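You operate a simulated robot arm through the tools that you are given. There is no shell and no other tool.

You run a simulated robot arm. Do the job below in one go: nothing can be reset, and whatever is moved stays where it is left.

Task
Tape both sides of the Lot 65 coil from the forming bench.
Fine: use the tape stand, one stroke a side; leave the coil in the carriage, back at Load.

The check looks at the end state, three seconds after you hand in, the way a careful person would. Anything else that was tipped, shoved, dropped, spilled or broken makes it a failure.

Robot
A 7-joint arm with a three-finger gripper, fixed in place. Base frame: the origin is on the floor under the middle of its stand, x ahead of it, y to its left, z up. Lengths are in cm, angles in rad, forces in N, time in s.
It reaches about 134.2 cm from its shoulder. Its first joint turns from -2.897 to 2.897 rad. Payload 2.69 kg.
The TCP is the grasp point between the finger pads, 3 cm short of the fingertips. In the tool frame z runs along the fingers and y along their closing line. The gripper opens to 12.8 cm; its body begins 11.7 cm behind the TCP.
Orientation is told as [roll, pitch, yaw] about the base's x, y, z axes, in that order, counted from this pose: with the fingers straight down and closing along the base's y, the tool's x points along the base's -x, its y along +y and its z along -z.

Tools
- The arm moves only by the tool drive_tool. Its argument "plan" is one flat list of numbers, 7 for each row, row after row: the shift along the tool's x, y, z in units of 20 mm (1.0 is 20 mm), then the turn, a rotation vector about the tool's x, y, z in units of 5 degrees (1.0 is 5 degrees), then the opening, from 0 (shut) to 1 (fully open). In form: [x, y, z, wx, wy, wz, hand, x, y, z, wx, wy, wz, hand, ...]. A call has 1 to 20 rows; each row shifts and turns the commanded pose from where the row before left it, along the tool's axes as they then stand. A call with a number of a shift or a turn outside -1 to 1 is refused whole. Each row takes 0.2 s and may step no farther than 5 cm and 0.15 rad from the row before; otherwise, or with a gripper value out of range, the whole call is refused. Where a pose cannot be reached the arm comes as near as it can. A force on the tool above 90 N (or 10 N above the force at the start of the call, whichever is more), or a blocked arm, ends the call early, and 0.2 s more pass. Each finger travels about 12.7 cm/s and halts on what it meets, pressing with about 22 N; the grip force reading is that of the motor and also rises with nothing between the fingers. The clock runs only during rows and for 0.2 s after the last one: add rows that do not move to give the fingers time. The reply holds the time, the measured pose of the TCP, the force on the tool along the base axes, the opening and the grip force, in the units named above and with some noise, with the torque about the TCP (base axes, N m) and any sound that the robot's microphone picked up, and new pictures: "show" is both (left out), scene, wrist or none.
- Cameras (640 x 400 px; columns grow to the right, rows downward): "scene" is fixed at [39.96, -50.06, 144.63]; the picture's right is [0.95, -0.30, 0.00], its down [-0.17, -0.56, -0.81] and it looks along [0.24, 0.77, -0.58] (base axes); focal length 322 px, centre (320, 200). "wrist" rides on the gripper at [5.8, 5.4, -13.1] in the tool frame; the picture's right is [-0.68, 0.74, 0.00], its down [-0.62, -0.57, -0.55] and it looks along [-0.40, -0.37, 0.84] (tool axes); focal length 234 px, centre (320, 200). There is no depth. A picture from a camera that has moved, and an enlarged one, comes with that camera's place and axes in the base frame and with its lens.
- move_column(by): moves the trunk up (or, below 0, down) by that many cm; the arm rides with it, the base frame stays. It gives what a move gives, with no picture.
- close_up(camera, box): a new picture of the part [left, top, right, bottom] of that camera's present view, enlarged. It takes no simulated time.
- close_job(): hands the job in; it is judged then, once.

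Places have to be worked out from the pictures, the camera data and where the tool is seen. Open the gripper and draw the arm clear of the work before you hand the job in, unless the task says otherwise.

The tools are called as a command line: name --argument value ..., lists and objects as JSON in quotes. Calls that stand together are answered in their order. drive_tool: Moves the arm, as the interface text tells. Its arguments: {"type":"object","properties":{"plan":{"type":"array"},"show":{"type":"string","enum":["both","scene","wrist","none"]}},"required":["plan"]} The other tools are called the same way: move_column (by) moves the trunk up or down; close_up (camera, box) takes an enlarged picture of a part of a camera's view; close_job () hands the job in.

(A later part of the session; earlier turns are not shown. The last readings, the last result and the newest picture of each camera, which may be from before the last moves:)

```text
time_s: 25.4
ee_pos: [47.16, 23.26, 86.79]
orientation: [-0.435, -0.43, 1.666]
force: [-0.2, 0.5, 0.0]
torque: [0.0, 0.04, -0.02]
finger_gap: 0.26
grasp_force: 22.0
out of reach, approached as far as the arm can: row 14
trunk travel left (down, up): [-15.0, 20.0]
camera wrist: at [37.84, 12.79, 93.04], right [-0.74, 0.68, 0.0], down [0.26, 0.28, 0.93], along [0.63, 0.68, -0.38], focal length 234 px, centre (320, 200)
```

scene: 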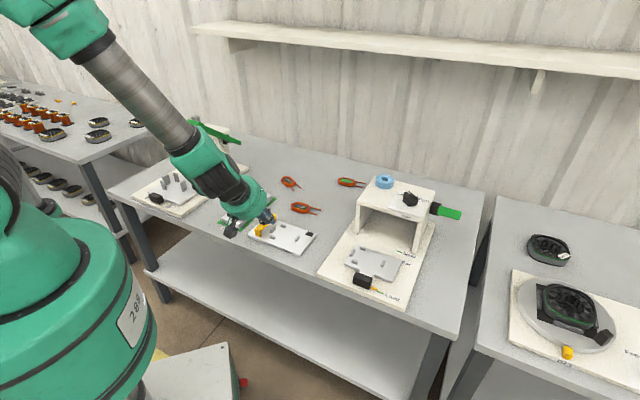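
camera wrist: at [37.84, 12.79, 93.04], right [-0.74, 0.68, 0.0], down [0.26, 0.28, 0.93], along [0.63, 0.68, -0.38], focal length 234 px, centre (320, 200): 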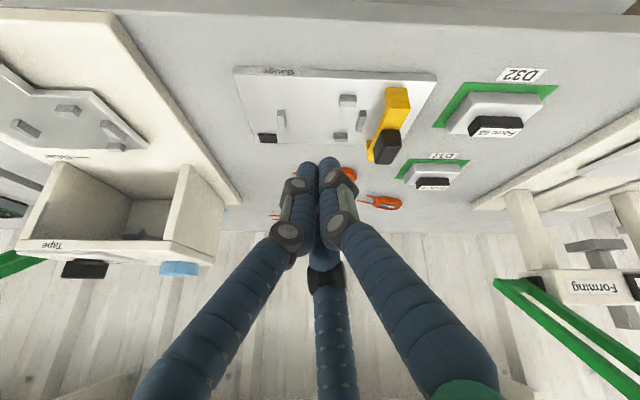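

close_up --camera "wrist" --box '[230, 60, 440, 175]'

close_up --camera "wrist" --box '[350, 80, 420, 170]'

close_up --camera "wrist" --box '[10, 60, 240, 290]'

close_up --camera "wrist" --box '[430, 60, 640, 330]'

```text
3.05 times, centred on (335, 118) of wrist
camera zoom: at [37.84, 12.79, 93.04], right [-0.74, 0.68, 0.0], down [0.26, 0.28, 0.93], along [0.63, 0.68, -0.38], focal length 714 px, centre (274, 451)
```

zoom: 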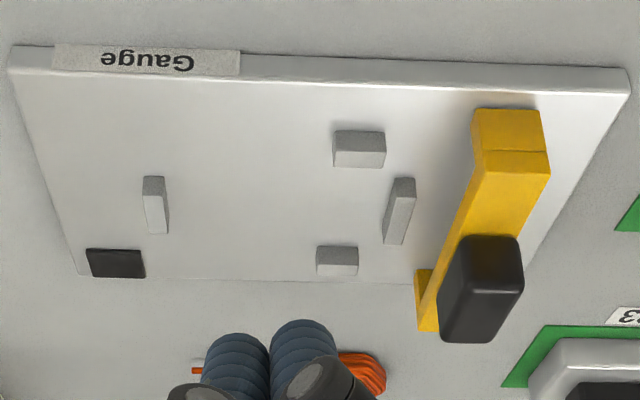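

```text
4.44 times, centred on (385, 125) of wrist
camera zoom: at [37.84, 12.79, 93.04], right [-0.74, 0.68, 0.0], down [0.26, 0.28, 0.93], along [0.63, 0.68, -0.38], focal length 1041 px, centre (31, 533)
```

zoom: 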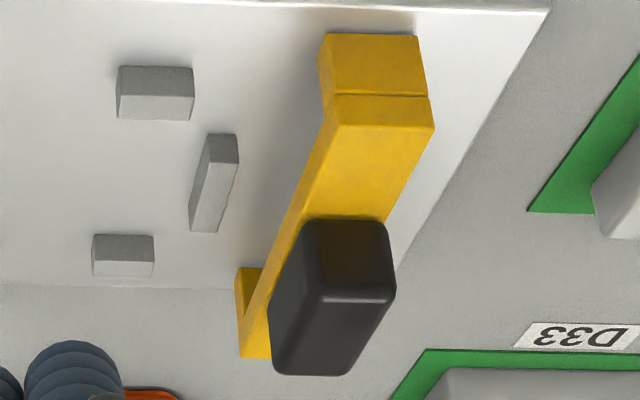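

```text
1.74 times, centred on (125, 175) of wrist
camera zoom: at [37.84, 12.79, 93.04], right [-0.74, 0.68, 0.0], down [0.26, 0.28, 0.93], along [0.63, 0.68, -0.38], focal length 407 px, centre (659, 244)
```

zoom: 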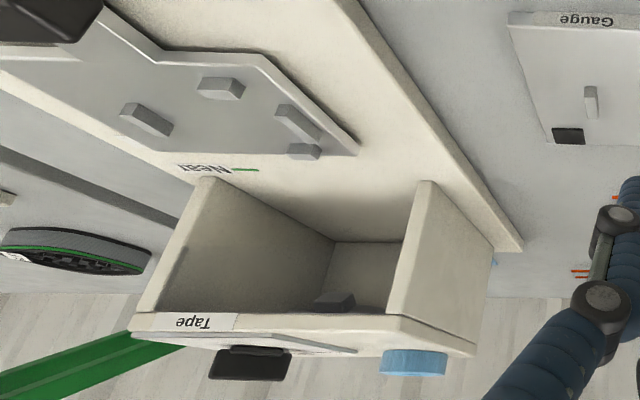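

```text
1.48 times, centred on (535, 195) of wrist
camera zoom: at [37.84, 12.79, 93.04], right [-0.74, 0.68, 0.0], down [0.26, 0.28, 0.93], along [0.63, 0.68, -0.38], focal length 347 px, centre (2, 207)
```

zoom: 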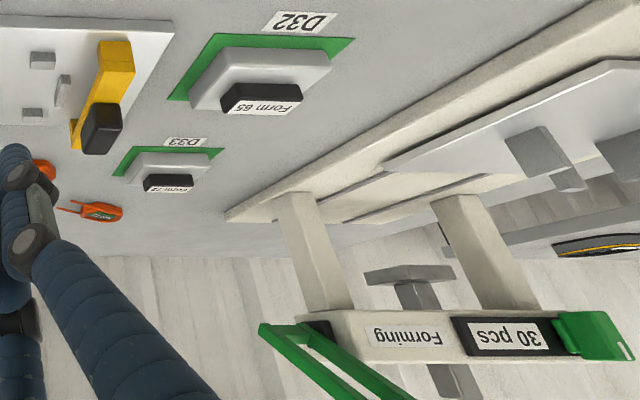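

The gauge has the same nest plus a yellow sliding bridge and a blank black patch that may be a readout. I'll raise, level the tool and turn it to about −42.5° yaw so the single finger faces the far side, ready to pick up the Lot 65 coil.

drive_tool --plan '[-0.419, -0.39, -0.819, 0, 0, 0, 0.3, -0.419, -0.39, -0.819, 0, 0, 0, 0.7, -0.419, -0.39, -0.819, 0, 0, 0, 0.7, -0.419, -0.39, -0.819, 0, 0, 0, 0.7, -0.419, -0.39, -0.819, 0, 0, 0, 0.7, -0.419, -0.39, -0.819, 0, 0, 0, 0.7, 0, 0, 0, -0.68, 0.73, 0, 0.7, 0, 0, 0, -0.68, 0.73, 0, 0.7, 0, 0, 0, -0.68, 0.73, 0, 0.7, 0, 0, 0, -0.68, 0.73, 0, 0.7, 0, 0, 0, -0.68, 0.73, 0, 0.7, 0, 0, 0, -0.68, 0.73, 0, 0.7, 0, 0, 0, -0.68, 0.73, 0, 0.7, 0, 0, 0, 0, 0, 1, 0.7, 0, 0, 0, 0, 0, 1, 0.7, 0, 0, 0, 0, 0, 1, 0.7, 0, 0, 0, 0, 0, 1, 0.7, 0, 0, 0, 0, 0, 1, 0.7, 0, 0, 0, 0, 0, 1, 0.7]' --show "none"

drive_tool --plan '[0, 0, 0, 0, 0, 1, 0.7, 0, 0, 0, 0, 0, 1, 0.7, 0, 0, 0, 0, 0, 1, 0.7, 0, 0, 0, 0, 0, 1, 0.7, 0, 0, 0, 0, 0, 1, 0.7, 0, 0, 0, 0, 0, 1, 0.7, 0, 0, 0, 0, 0, 1, 0.7, 0, 0, 0, 0, 0, 1, 0.7, 0, 0, 0, 0, 0, 1, 0.7, 0, 0, 0, 0, 0, 1, 0.7, 0, 0, 0, 0, 0, 1, 0.7, 0, 0, 0, 0, 0, 1, 0.7, 0, 0, 0, 0, 0, 1, 0.7, 0, 0, 0, 0, 0, 1, 0.7, 0, 0, 0, 0, 0, 1, 0.7, 0, 0, 0, 0, 0, 1, 0.7, 0, 0, 0, 0, 0, 1, 0.7, 0, 0, 0, 0, 0, 1, 0.7, 0, 0, 0, 0, 0, 1, 0.7, 0, 0, 0, 0, 0, 1, 0.7]' --show "both"

```text
time_s: 29.4
ee_pos: [47.18, 23.06, 98.74]
orientation: [-0.001, 0.001, 1.045]
force: [-0.2, -0.1, 0.1]
torque: [-0.02, -0.01, 0.0]
finger_gap: 8.98
grasp_force: 0.1
trunk travel left (down, up): [-15.0, 20.0]
```

```text
time_s: 33.6
ee_pos: [47.24, 22.96, 98.82]
orientation: [-0.001, 0.0, -0.701]
force: [-0.3, -0.6, 0.3]
torque: [0.01, 0.02, 0.01]
finger_gap: 8.97
grasp_force: 0.1
trunk travel left (down, up): [-15.0, 20.0]
camera wrist: at [46.3, 30.92, 111.84], right [0.99, 0.13, 0.0], down [0.11, -0.83, 0.55], along [0.07, -0.54, -0.84], focal length 234 px, centre (320, 200)
```

scene: 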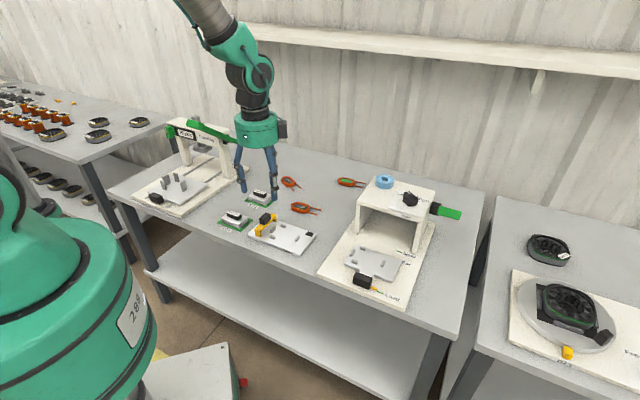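
wrist: 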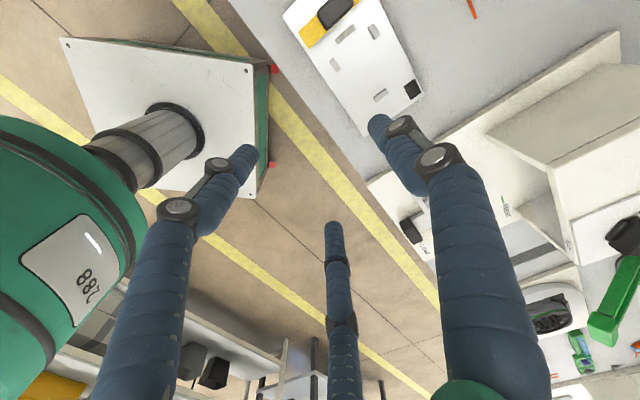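

Tool is level at yaw −40.2°. I'll trim yaw to −42.5° and move above the coil at (60.9, 42.6), staying high to verify alignment.

drive_tool --plan '[0, 0, 0, 0, 0, 0.46, 0.7, 0.122, 0.913, 0, 0, 0, 0, 0.7, 0.122, 0.913, 0, 0, 0, 0, 0.7, 0.122, 0.913, 0, 0, 0, 0, 0.7, 0.122, 0.913, 0, 0, 0, 0, 0.7, 0.122, 0.913, 0, 0, 0, 0, 0.7, 0.122, 0.913, 0, 0, 0, 0, 0.7, 0.122, 0.913, 0, 0, 0, 0, 0.7, 0.122, 0.913, 0, 0, 0, 0, 0.7, 0.122, 0.913, 0, 0, 0, 0, 0.7, 0.122, 0.913, 0, 0, 0, 0, 0.7, 0.122, 0.913, 0, 0, 0, 0, 0.7, 0.122, 0.913, 0, 0, 0, 0, 0.7, 0.122, 0.913, 0, 0, 0, 0, 0.7]' --show "both"

```text
time_s: 36.6
ee_pos: [60.78, 42.78, 98.88]
orientation: [-0.001, 0.0, -0.738]
force: [-0.1, -0.3, -0.1]
torque: [0.0, -0.01, -0.02]
finger_gap: 8.95
grasp_force: 0.0
trunk travel left (down, up): [-15.0, 20.0]
camera wrist: at [60.25, 50.67, 111.87], right [1.0, 0.09, 0.0], down [0.07, -0.83, 0.55], along [0.05, -0.55, -0.84], focal length 234 px, centre (320, 200)
```

scene: 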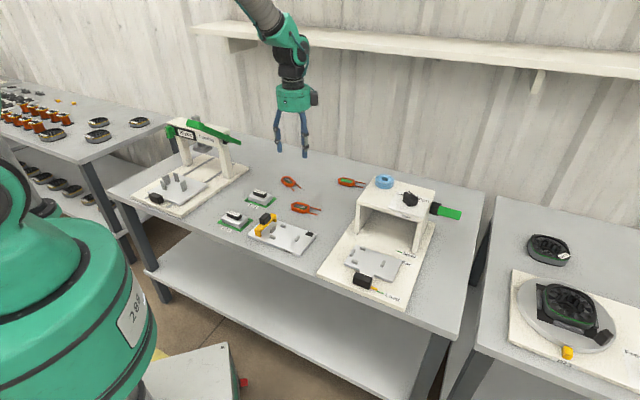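
wrist: 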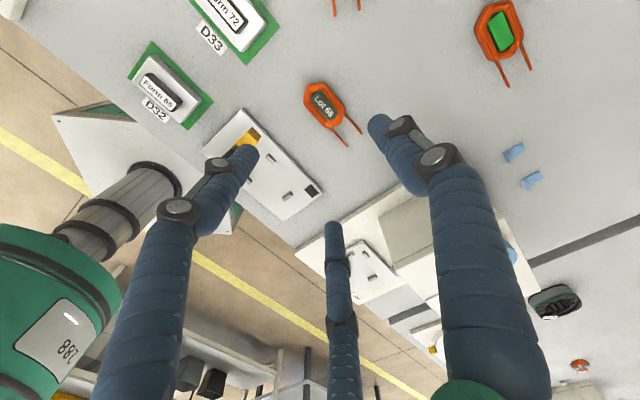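

close_up --camera "wrist" --box '[290, 70, 370, 150]'

close_up --camera "wrist" --box '[460, 0, 560, 100]'

```text
5.00 times, centred on (330, 110) of wrist
camera zoom: at [60.25, 50.67, 111.87], right [1.0, 0.09, 0.0], down [0.07, -0.83, 0.55], along [0.05, -0.55, -0.84], focal length 1171 px, centre (270, 650)
```

zoom: 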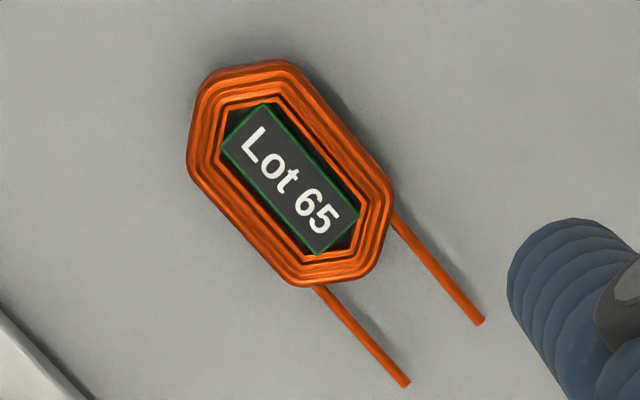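

```text
4.00 times, centred on (510, 50) of wrist
camera zoom: at [60.25, 50.67, 111.87], right [1.0, 0.09, 0.0], down [0.07, -0.83, 0.55], along [0.05, -0.55, -0.84], focal length 937 px, centre (-440, 800)
```

zoom: 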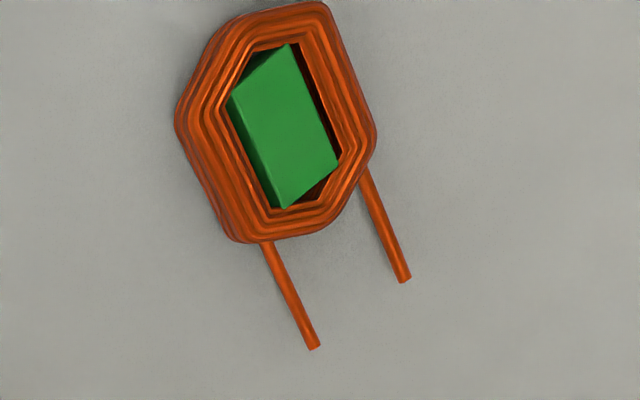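

The coil's axis is about 0.9° off the tool's and its centre sits at about (−0.25, 0.7) cm in the tool frame. I'll trim that and descend to z≈77.5, checking before the last centimetres.

drive_tool --plan '[-0.1, 0.075, 0, 0, 0, -0.18, 0.7, 0, 0, 0.97, 0, 0, 0, 0.7, 0, 0, 0.97, 0, 0, 0, 0.7, 0, 0, 0.97, 0, 0, 0, 0.7, 0, 0, 0.97, 0, 0, 0, 0.7, 0, 0, 0.97, 0, 0, 0, 0.7, 0, 0, 0.97, 0, 0, 0, 0.7, 0, 0, 0.97, 0, 0, 0, 0.7, 0, 0, 0.97, 0, 0, 0, 0.7, 0, 0, 0.97, 0, 0, 0, 0.7, 0, 0, 0.97, 0, 0, 0, 0.7, 0, 0, 0.97, 0, 0, 0, 0.7]' --show "both"

close_up --camera "scene" --box '[265, 160, 345, 225]'

close_up --camera "wrist" --box '[220, 70, 440, 270]'

```text
time_s: 39.2
ee_pos: [61.26, 42.66, 77.4]
orientation: [-0.002, 0.001, -0.723]
force: [0.3, 0.3, 0.4]
torque: [-0.01, 0.02, 0.05]
finger_gap: 8.99
grasp_force: 0.1
trunk travel left (down, up): [-15.0, 20.0]
camera wrist: at [60.52, 50.64, 90.42], right [0.99, 0.1, 0.0], down [0.09, -0.83, 0.55], along [0.06, -0.55, -0.84], focal length 234 px, centre (320, 200)
```

scene: 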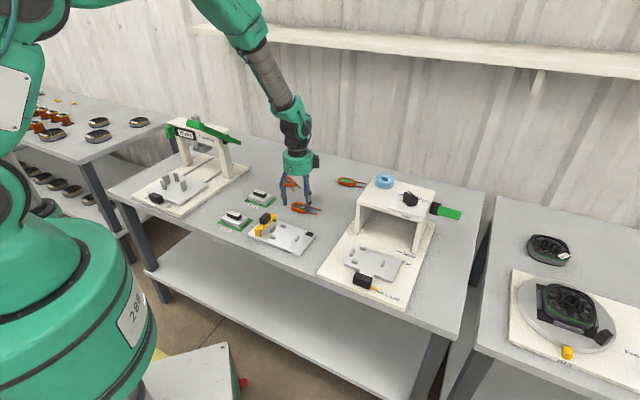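
wrist: 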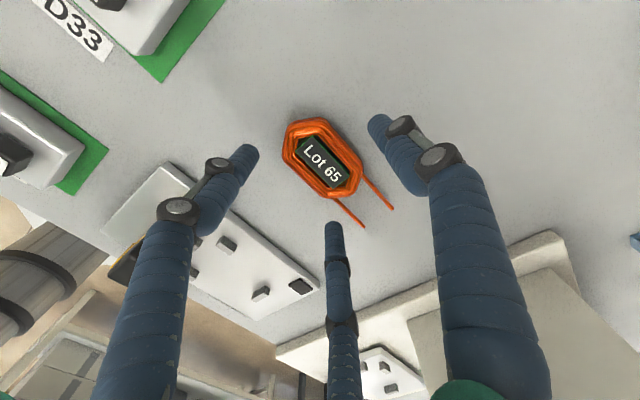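

```text
6.15 times, centred on (305, 192) of scene
camera zoom: at [39.96, -50.06, 144.63], right [0.95, -0.3, 0.0], down [-0.17, -0.56, -0.81], along [0.24, 0.77, -0.58], focal length 1982 px, centre (412, 246)
```

zoom: 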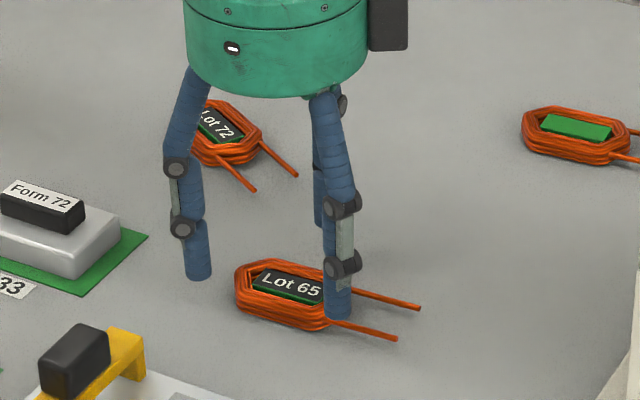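

```text
2.00 times, centred on (330, 170) of wrist
camera zoom: at [60.52, 50.64, 90.42], right [0.99, 0.1, 0.0], down [0.09, -0.83, 0.55], along [0.06, -0.55, -0.84], focal length 468 px, centre (300, 260)
```

zoom: 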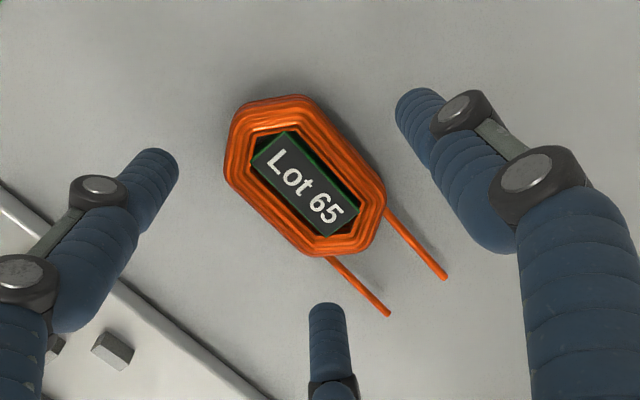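

The fingers straddle the coil well; its centre is at about (0.1, 0.5) cm in the tool frame, which suits the three-jaw grip. I'll lower to fingertip height ≈0.45 cm above the bench and close.

drive_tool --plan '[0, 0, 0.46, 0, 0, 0, 0.7, 0, 0, 0.46, 0, 0, 0, 0.7, 0, 0, 0, 0, 0, 0, 0.7, 0, 0, 0, 0, 0, 0, 0.7]' --show "scene"

close_up --camera "scene" --box '[275, 180, 335, 225]'

```text
time_s: 40.2
ee_pos: [61.1, 42.67, 75.55]
orientation: [0.0, 0.0, -0.721]
force: [-0.1, 0.1, 0.1]
torque: [0.01, 0.0, -0.02]
finger_gap: 8.94
grasp_force: 0.0
trunk travel left (down, up): [-15.0, 20.0]
```

scene: 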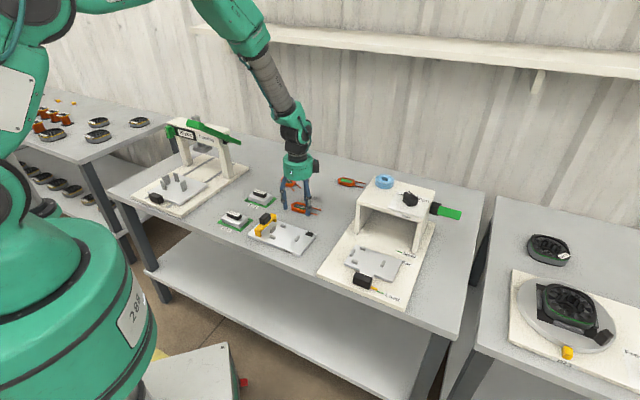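

```text
8.89 times, centred on (305, 202) of scene
camera zoom: at [39.96, -50.06, 144.63], right [0.95, -0.3, 0.0], down [-0.17, -0.56, -0.81], along [0.24, 0.77, -0.58], focal length 2863 px, centre (453, 178)
```

zoom: 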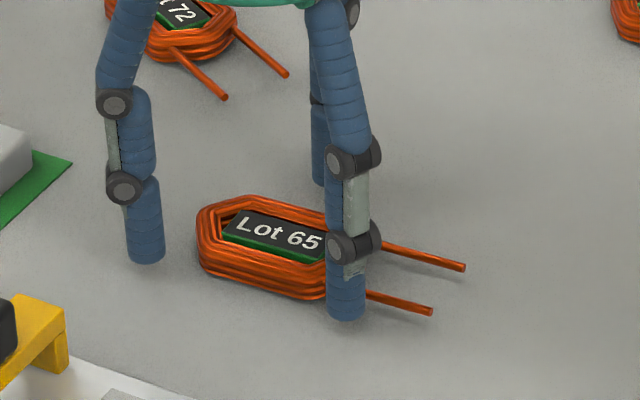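

drive_tool --plan '[0, 0, 0, 0, 0, 0, 0.6, 0, 0, 0, 0, 0, 0, 0.5, 0, 0, 0, 0, 0, 0, 0.5, 0, 0, 0, 0, 0, 0, 0.5]' --show "wrist"

close_up --camera "wrist" --box '[220, 90, 440, 270]'

close_up --camera "scene" --box '[275, 180, 335, 225]'

```text
time_s: 41.2
ee_pos: [61.09, 42.65, 75.48]
orientation: [-0.001, 0.001, -0.723]
force: [0.0, -0.2, 0.1]
torque: [-0.01, 0.01, 0.02]
finger_gap: 6.4
grasp_force: 0.1
trunk travel left (down, up): [-15.0, 20.0]
camera wrist: at [60.49, 50.61, 88.6], right [0.99, 0.1, 0.0], down [0.09, -0.83, 0.55], along [0.06, -0.55, -0.84], focal length 234 px, centre (320, 200)
```

wrist: 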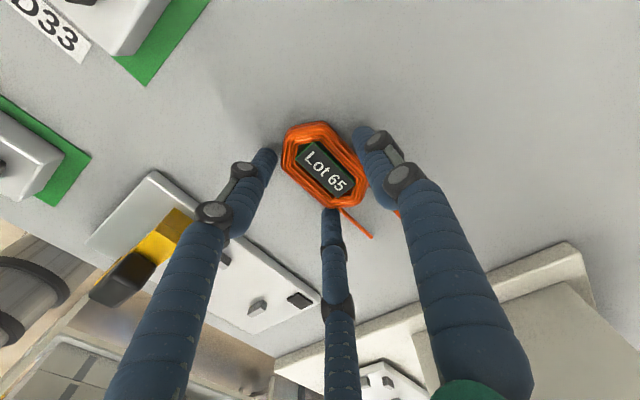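

```text
2.22 times, centred on (330, 180) of wrist
camera zoom: at [60.49, 50.61, 88.6], right [0.99, 0.1, 0.0], down [0.09, -0.83, 0.55], along [0.06, -0.55, -0.84], focal length 520 px, centre (298, 244)
```

zoom: 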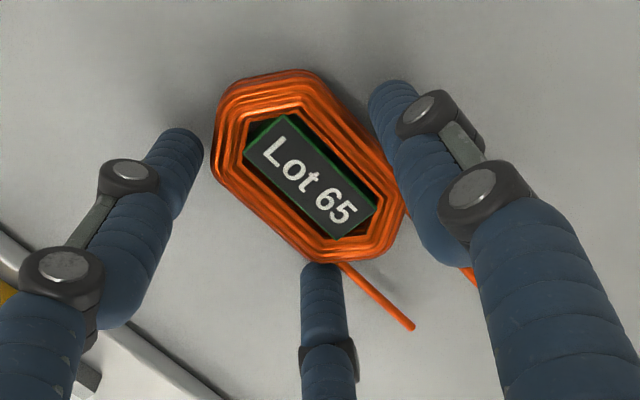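

```text
8.89 times, centred on (305, 202) of scene
camera zoom: at [39.96, -50.06, 144.63], right [0.95, -0.3, 0.0], down [-0.17, -0.56, -0.81], along [0.24, 0.77, -0.58], focal length 2863 px, centre (453, 178)
```

zoom: 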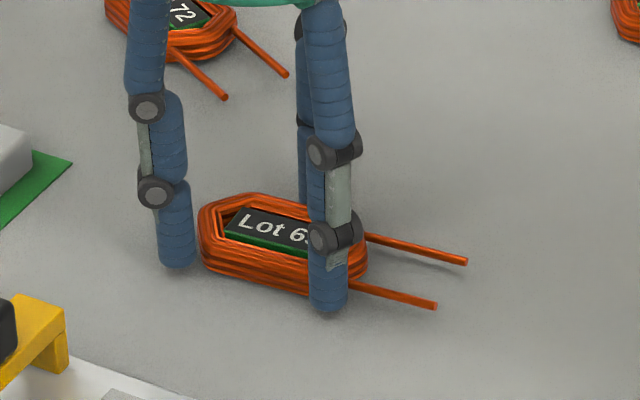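

drive_tool --plan '[0, 0, 0, 0, 0, 0, 0.46, 0, 0, 0, 0, 0, 0, 0.42, 0, 0, 0, 0, 0, 0, 0.38, 0, 0, 0, 0, 0, 0, 0.38, 0, 0, 0, 0, 0, 0, 0.38]' --show "wrist"

close_up --camera "wrist" --box '[220, 90, 440, 270]'

close_up --camera "scene" --box '[275, 180, 335, 225]'

```text
time_s: 42.4
ee_pos: [61.09, 42.69, 75.55]
orientation: [0.0, -0.001, -0.723]
force: [0.2, -0.5, 1.3]
torque: [0.02, -0.04, 0.0]
finger_gap: 6.19
grasp_force: 21.7
trunk travel left (down, up): [-15.0, 20.0]
camera wrist: at [60.49, 50.61, 88.61], right [0.99, 0.1, 0.0], down [0.09, -0.83, 0.55], along [0.06, -0.55, -0.84], focal length 234 px, centre (320, 200)
```

wrist: 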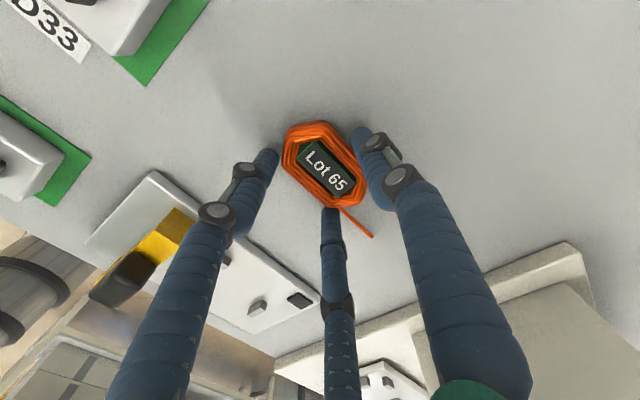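

```text
2.22 times, centred on (330, 180) of wrist
camera zoom: at [60.49, 50.61, 88.61], right [0.99, 0.1, 0.0], down [0.09, -0.83, 0.55], along [0.06, -0.55, -0.84], focal length 520 px, centre (298, 244)
```

zoom: 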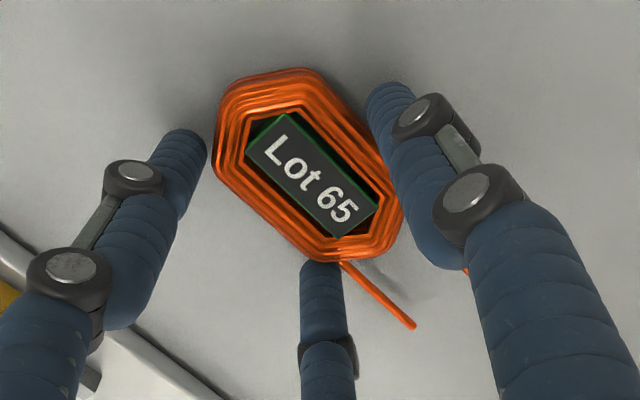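

```text
8.89 times, centred on (305, 202) of scene
camera zoom: at [39.96, -50.06, 144.63], right [0.95, -0.3, 0.0], down [-0.17, -0.56, -0.81], along [0.24, 0.77, -0.58], focal length 2863 px, centre (453, 178)
```

zoom: 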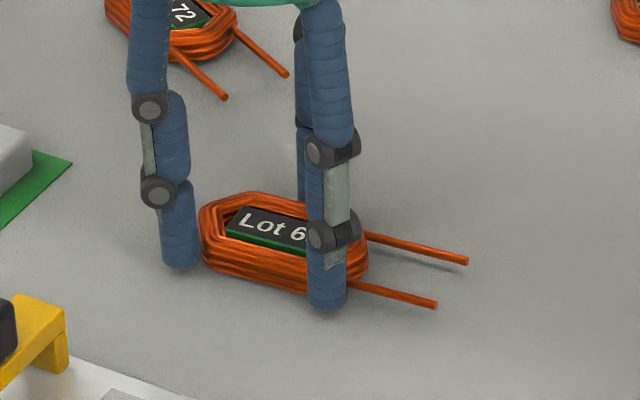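

The fingers stopped at 6.19 cm with 21.7 N, so the coil is gripped. I'll lift a little and check that it hangs level.

drive_tool --plan '[0, 0, -0.25, 0, 0, 0, 0.38, 0, 0, -0.5, 0, 0, 0, 0.38, 0, 0, -0.5, 0, 0, 0, 0.38, 0, 0, -0.5, 0, 0, 0, 0.38, 0, 0, 0, 0, 0, 0, 0.38]' --show "wrist"

close_up --camera "wrist" --box '[220, 90, 440, 270]'

close_up --camera "scene" --box '[275, 170, 335, 215]'

```text
time_s: 43.6
ee_pos: [61.22, 42.71, 79.07]
orientation: [0.001, 0.0, -0.723]
force: [0.1, 0.0, -0.7]
torque: [0.01, 0.02, -0.03]
finger_gap: 4.85
grasp_force: 0.0
trunk travel left (down, up): [-15.0, 20.0]
camera wrist: at [60.43, 50.63, 92.14], right [0.99, 0.1, 0.0], down [0.09, -0.83, 0.55], along [0.06, -0.55, -0.84], focal length 234 px, centre (320, 200)
```

wrist: 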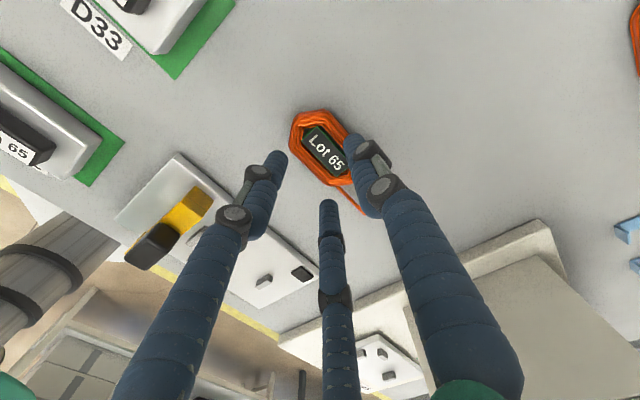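

```text
2.22 times, centred on (330, 180) of wrist
camera zoom: at [60.43, 50.63, 92.14], right [0.99, 0.1, 0.0], down [0.09, -0.83, 0.55], along [0.06, -0.55, -0.84], focal length 520 px, centre (298, 244)
```

zoom: 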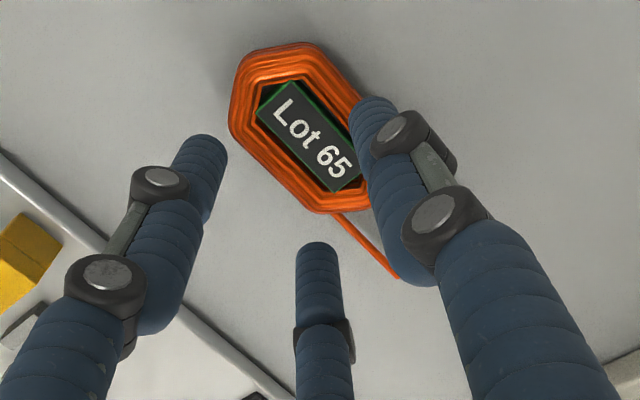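

```text
8.89 times, centred on (305, 192) of scene
camera zoom: at [39.96, -50.06, 144.63], right [0.95, -0.3, 0.0], down [-0.17, -0.56, -0.81], along [0.24, 0.77, -0.58], focal length 2863 px, centre (453, 267)
```

zoom: 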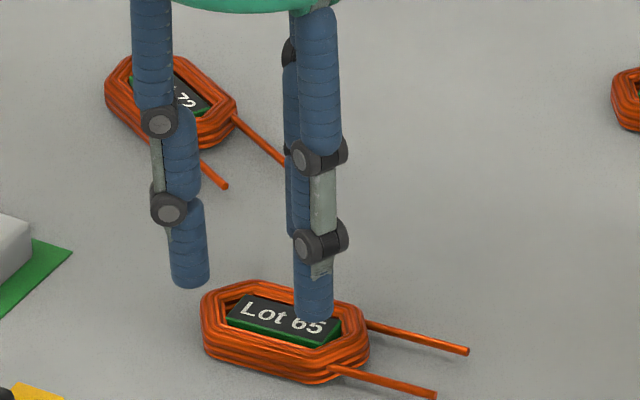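

The coil slipped out and is still flat on the bench; the near-right finger was probably bearing on a lead. I'll regrip with the tool turned +90°, so the single finger goes to the plain tip and the other two to the lead-end corners, clear of the leads.

drive_tool --plan '[0, 0, -0.9, 0, 0, 0, 0.7, 0, 0, -0.9, 0, 0, -1, 0.7, 0, 0, -0.9, 0, 0, -1, 0.7, 0, 0, -0.9, 0, 0, -1, 0.7, 0, 0, -0.9, 0, 0, -1, 0.7, 0, 0, -0.9, 0, 0, -1, 0.7, 0, 0, 0, 0, 0, -1, 0.7, 0, 0, 0, 0, 0, -1, 0.7, 0, 0, 0, 0, 0, -1, 0.7, 0, 0, 0, 0, 0, -1, 0.7, 0, 0, 0, 0, 0, -1, 0.7, 0, 0, 0, 0, 0, -1, 0.7, 0, 0, 0, 0, 0, -1, 0.7, 0, 0, 0, 0, 0, -1, 0.7, 0, 0, 0, 0, 0, -1, 0.7, 0, 0, 0, 0, 0, -1, 0.7, 0, 0, 0, 0, 0, -1, 0.7, 0, 0, 0, 0, 0, -1, 0.7, 0, 0, 0, 0, 0, -1, 0.7, 0, 0, 0, 0, 0, 0, 0.7]' --show "wrist"

close_up --camera "wrist" --box '[220, 50, 420, 250]'

close_up --camera "scene" --box '[275, 180, 335, 225]'

```text
time_s: 47.8
ee_pos: [61.17, 42.74, 89.92]
orientation: [0.0, 0.002, 0.848]
force: [-0.8, 0.6, 0.1]
torque: [0.0, 0.02, 0.04]
finger_gap: 8.94
grasp_force: 0.2
trunk travel left (down, up): [-15.0, 20.0]
camera wrist: at [53.39, 41.88, 102.96], right [-0.11, 0.99, 0.0], down [0.83, 0.09, 0.55], along [0.55, 0.06, -0.84], focal length 234 px, centre (320, 200)
```

wrist: 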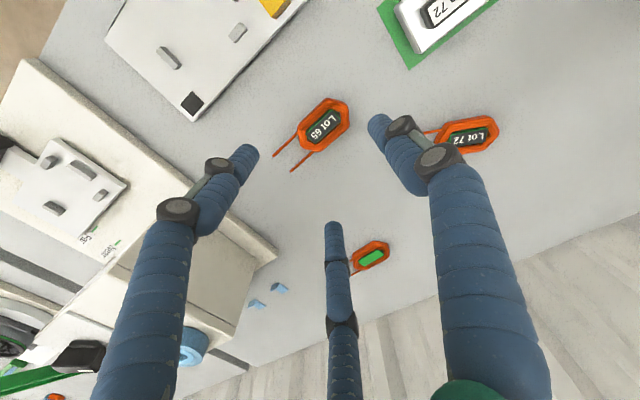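

```text
2.00 times, centred on (320, 150) of wrist
camera zoom: at [53.39, 41.88, 102.96], right [-0.11, 0.99, 0.0], down [0.83, 0.09, 0.55], along [0.55, 0.06, -0.84], focal length 468 px, centre (320, 300)
```

zoom: 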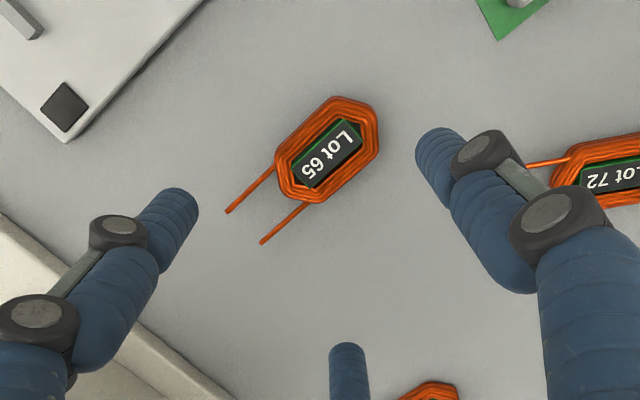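

```text
8.89 times, centred on (305, 202) of scene
camera zoom: at [39.96, -50.06, 144.63], right [0.95, -0.3, 0.0], down [-0.17, -0.56, -0.81], along [0.24, 0.77, -0.58], focal length 2863 px, centre (453, 178)
```

zoom: 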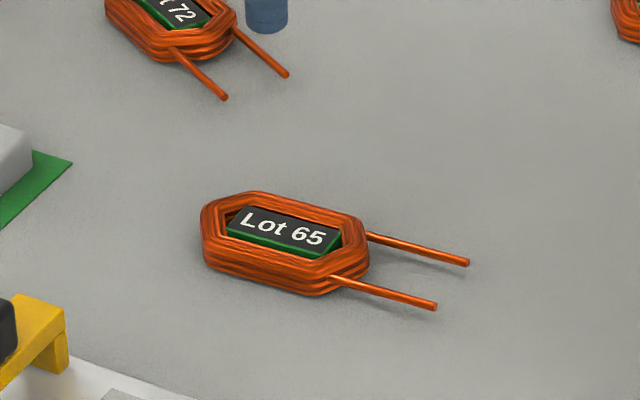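

close_up --camera "wrist" --box '[265, 85, 365, 175]'

```text
4.44 times, centred on (315, 130) of wrist
camera zoom: at [53.39, 41.88, 102.96], right [-0.11, 0.99, 0.0], down [0.83, 0.09, 0.55], along [0.55, 0.06, -0.84], focal length 1041 px, centre (342, 511)
```

zoom: 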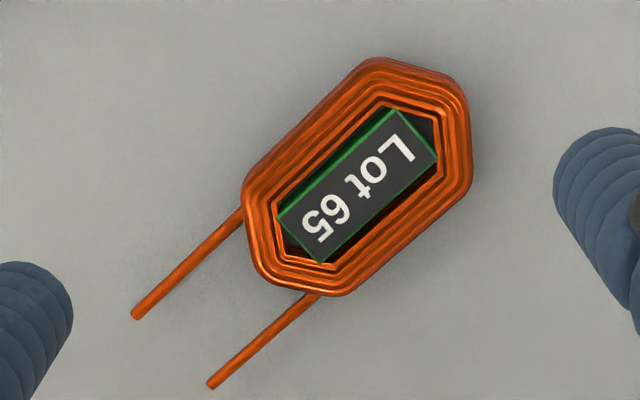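

Axis lines up with the tool's y; the coil centre is at about (−0.58, 0.10) cm in the tool frame. I'll shift so it sits at (0, −0.43) and descend to z≈77.

drive_tool --plan '[-0.15, 0.13, 0, 0, 0, 0, 0.7, -0.15, 0.13, 0, 0, 0, 0, 0.7, 0, 0, 0.92, 0, 0, 0, 0.7, 0, 0, 0.92, 0, 0, 0, 0.7, 0, 0, 0.92, 0, 0, 0, 0.7, 0, 0, 0.92, 0, 0, 0, 0.7, 0, 0, 0.92, 0, 0, 0, 0.7, 0, 0, 0.92, 0, 0, 0, 0.7, 0, 0, 0.92, 0, 0, 0, 0.7, 0, 0, 0, 0, 0, 0, 0.7]' --show "wrist"

close_up --camera "wrist" --box '[220, 80, 420, 260]'

close_up --camera "scene" --box '[275, 180, 335, 225]'

```text
time_s: 50.0
ee_pos: [61.23, 43.56, 77.09]
orientation: [0.0, 0.001, 0.849]
force: [-1.2, -1.2, 0.0]
torque: [-0.01, 0.0, 0.0]
finger_gap: 8.95
grasp_force: 0.1
trunk travel left (down, up): [-15.0, 20.0]
camera wrist: at [53.42, 42.65, 90.08], right [-0.1, 0.99, 0.0], down [0.83, 0.09, 0.55], along [0.55, 0.06, -0.84], focal length 234 px, centre (320, 200)
```

wrist: 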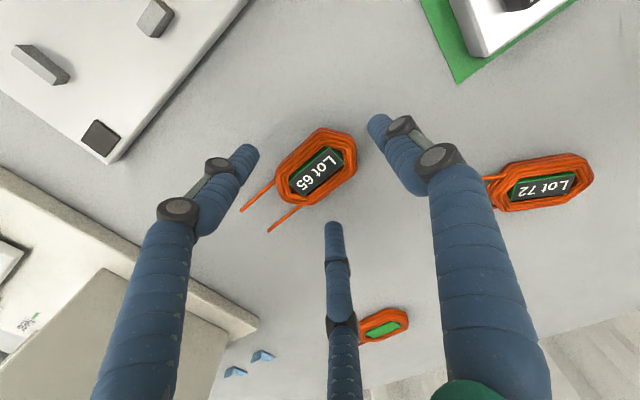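

```text
2.22 times, centred on (320, 170) of wrist
camera zoom: at [53.42, 42.65, 90.08], right [-0.1, 0.99, 0.0], down [0.83, 0.09, 0.55], along [0.55, 0.06, -0.84], focal length 520 px, centre (320, 267)
```

zoom: 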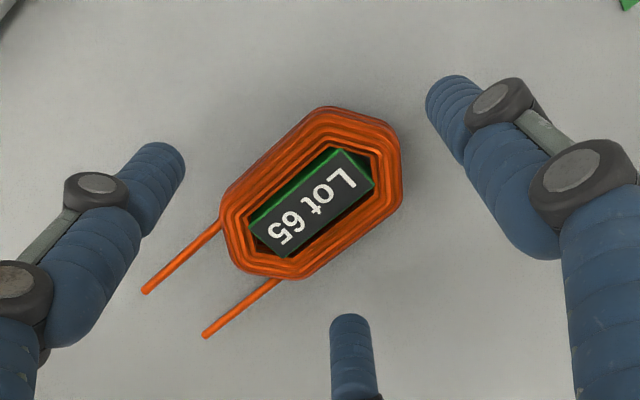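

```text
8.89 times, centred on (305, 202) of scene
camera zoom: at [39.96, -50.06, 144.63], right [0.95, -0.3, 0.0], down [-0.17, -0.56, -0.81], along [0.24, 0.77, -0.58], focal length 2863 px, centre (453, 178)
```

zoom: 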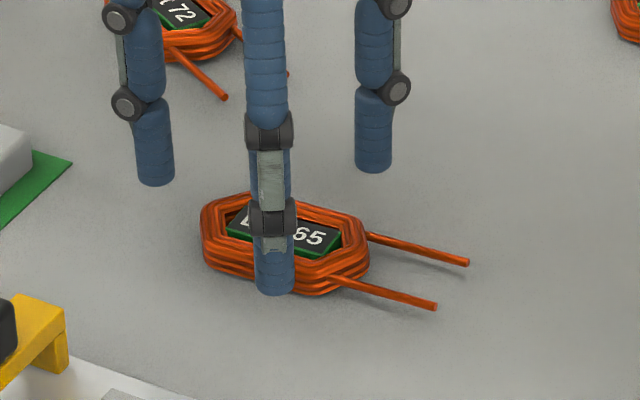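

drive_tool --plan '[0, 0, 0.4, 0, 0, 0, 0.7, 0, 0, 0.4, 0, 0, 0, 0.7, 0, 0, 0, 0, 0, 0, 0.7, 0, 0, 0, 0, 0, 0, 0.7]' --show "scene"

drive_tool --plan '[0, 0, 0, 0, 0, 0, 0.6, 0, 0, 0, 0, 0, 0, 0.5, 0, 0, 0, 0, 0, 0, 0.42, 0, 0, 0, 0, 0, 0, 0.36, 0, 0, 0, 0, 0, 0, 0.36]' --show "wrist"

close_up --camera "wrist" --box '[220, 80, 420, 260]'

close_up --camera "scene" --box '[275, 180, 335, 225]'

```text
time_s: 51.0
ee_pos: [61.12, 43.51, 75.43]
orientation: [-0.001, 0.0, 0.848]
force: [0.0, -1.0, -0.4]
torque: [-0.01, 0.0, -0.01]
finger_gap: 8.96
grasp_force: 0.1
trunk travel left (down, up): [-15.0, 20.0]
```

scene: 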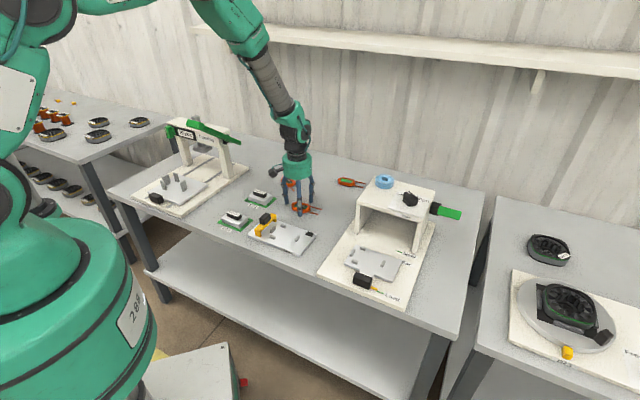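

```text
time_s: 52.2
ee_pos: [61.14, 43.5, 75.51]
orientation: [-0.001, 0.0, 0.849]
force: [-0.1, -0.2, 1.8]
torque: [-0.02, 0.04, 0.0]
finger_gap: 5.85
grasp_force: 21.9
trunk travel left (down, up): [-15.0, 20.0]
camera wrist: at [53.39, 42.64, 88.52], right [-0.1, 0.99, 0.0], down [0.83, 0.09, 0.55], along [0.55, 0.06, -0.84], focal length 234 px, centre (320, 200)
```

wrist: 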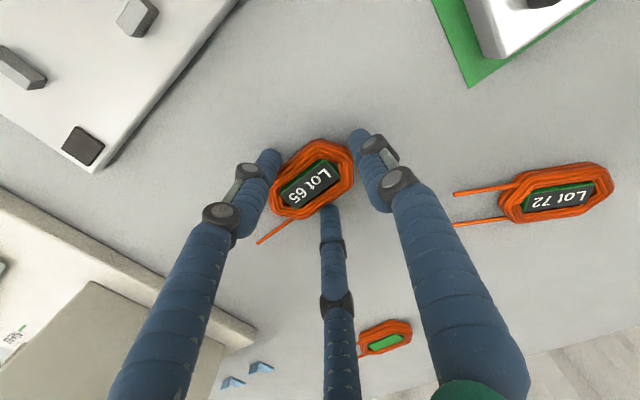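

```text
2.22 times, centred on (320, 170) of wrist
camera zoom: at [53.39, 42.64, 88.52], right [-0.1, 0.99, 0.0], down [0.83, 0.09, 0.55], along [0.55, 0.06, -0.84], focal length 520 px, centre (320, 267)
```

zoom: 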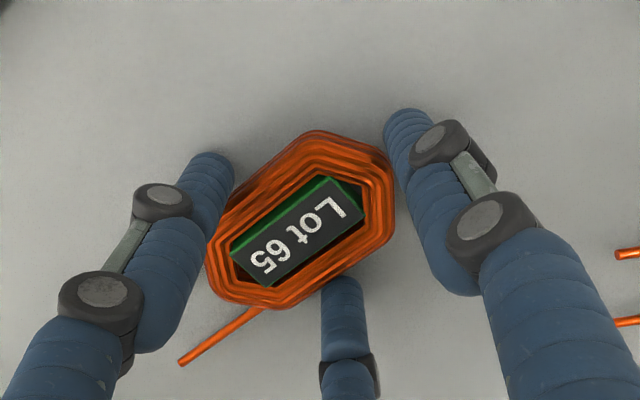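

```text
8.89 times, centred on (305, 202) of scene
camera zoom: at [39.96, -50.06, 144.63], right [0.95, -0.3, 0.0], down [-0.17, -0.56, -0.81], along [0.24, 0.77, -0.58], focal length 2863 px, centre (453, 178)
```

zoom: 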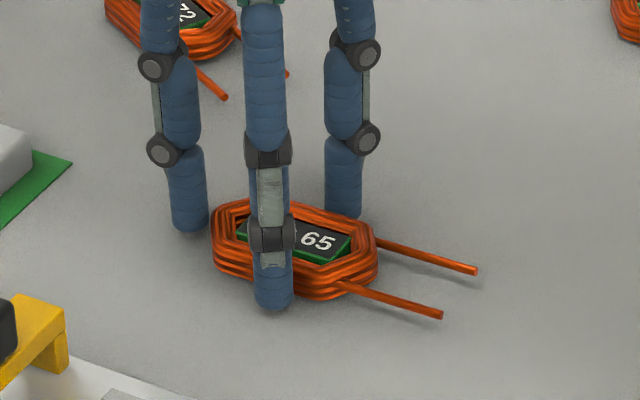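

The coil is now held by the tip finger and the two fingers on its long sides at 5.85 cm, still aligned with the tool. I'll try the lift slowly.

drive_tool --plan '[0, 0, -0.15, 0, 0, 0, 0.3, 0, 0, -0.2, 0, 0, 0, 0.3, 0, 0, -0.3, 0, 0, 0, 0.3, 0, 0, -0.4, 0, 0, 0, 0.3, 0, 0, 0, 0, 0, 0, 0.3]' --show "wrist"

close_up --camera "wrist" --box '[220, 80, 420, 260]'

close_up --camera "scene" --box '[275, 180, 335, 225]'

```text
time_s: 53.4
ee_pos: [61.11, 43.5, 77.47]
orientation: [0.002, -0.001, 0.848]
force: [-0.3, -0.6, -1.2]
torque: [0.01, 0.0, 0.05]
finger_gap: 5.87
grasp_force: 21.8
trunk travel left (down, up): [-15.0, 20.0]
camera wrist: at [53.38, 42.65, 90.58], right [-0.1, 0.99, 0.0], down [0.83, 0.09, 0.55], along [0.55, 0.06, -0.84], focal length 234 px, centre (320, 200)
```

wrist: 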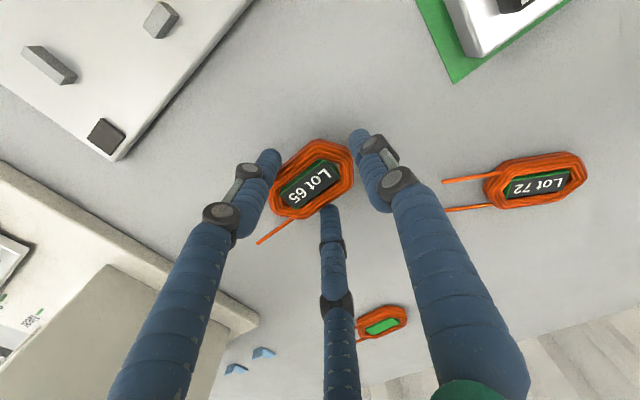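

```text
2.22 times, centred on (320, 170) of wrist
camera zoom: at [53.38, 42.65, 90.58], right [-0.1, 0.99, 0.0], down [0.83, 0.09, 0.55], along [0.55, 0.06, -0.84], focal length 520 px, centre (320, 267)
```

zoom: 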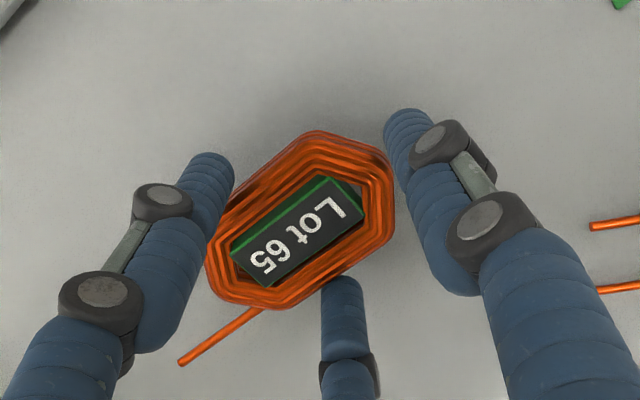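

```text
8.89 times, centred on (305, 202) of scene
camera zoom: at [39.96, -50.06, 144.63], right [0.95, -0.3, 0.0], down [-0.17, -0.56, -0.81], along [0.24, 0.77, -0.58], focal length 2863 px, centre (453, 178)
```

zoom: 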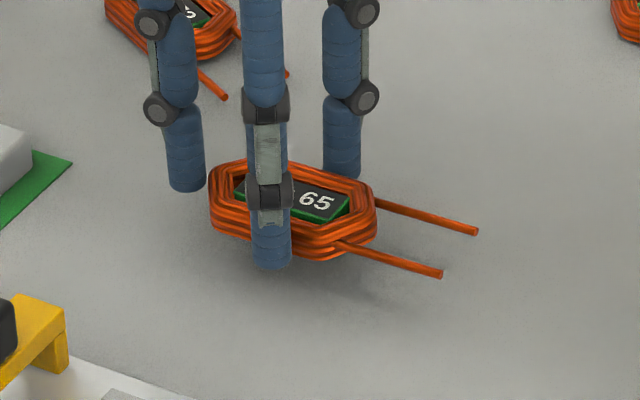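

The coil lifted cleanly. I'll carry it up and toward the gauge, straightening the yaw to 45°, and look at the nest before deciding the placement.

drive_tool --plan '[0, 0, -0.5, 0, 0, 0, 0.3, 0, 0, -0.9, 0, 0, 0, 0.3, 0, 0, -0.9, 0, 0, 0, 0.3, 0, 0, -0.9, 0, 0, 0, 0.3, 0, 0, -0.9, 0, 0, 0, 0.3, 0.6, -0.08, -0.8, 0, 0, 0.12, 0.3, 0.6, -0.08, -0.4, 0, 0, 0.12, 0.3, 0.6, -0.08, 0, 0, 0, 0.12, 0.3, 0.6, -0.08, 0, 0, 0, 0.12, 0.3, 0.6, -0.08, 0, 0, 0, 0.12, 0.3, 0.6, -0.08, 0, 0, 0, 0.12, 0.3, 0.6, 0, 0, 0, 0, 0, 0.3, 0, 0, 0, 0, 0, 0, 0.3]' --show "both"

close_up --camera "wrist" --box '[100, 0, 420, 200]'

```text
time_s: 56.2
ee_pos: [56.09, 36.69, 88.26]
orientation: [0.002, -0.002, 0.786]
force: [-0.2, 0.1, -1.0]
torque: [0.03, 0.01, 0.03]
finger_gap: 5.86
grasp_force: 22.5
trunk travel left (down, up): [-15.0, 20.0]
camera wrist: at [48.28, 36.37, 101.18], right [-0.04, 1.0, 0.0], down [0.84, 0.04, 0.55], along [0.55, 0.02, -0.84], focal length 234 px, centre (320, 200)
```

scene: 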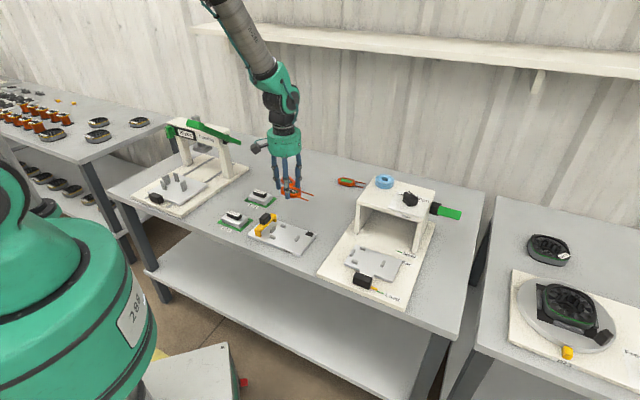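
wrist: 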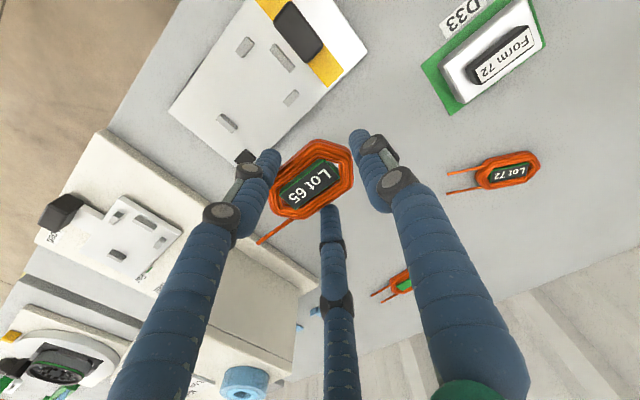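

```text
2.00 times, centred on (260, 100) of wrist
camera zoom: at [48.28, 36.37, 101.18], right [-0.04, 1.0, 0.0], down [0.84, 0.04, 0.55], along [0.55, 0.02, -0.84], focal length 468 px, centre (440, 400)
```

zoom: 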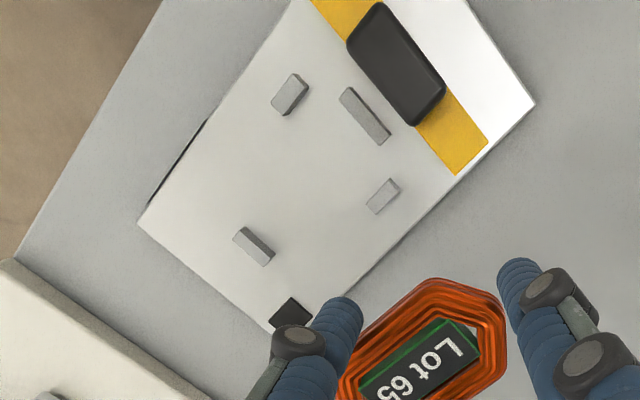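

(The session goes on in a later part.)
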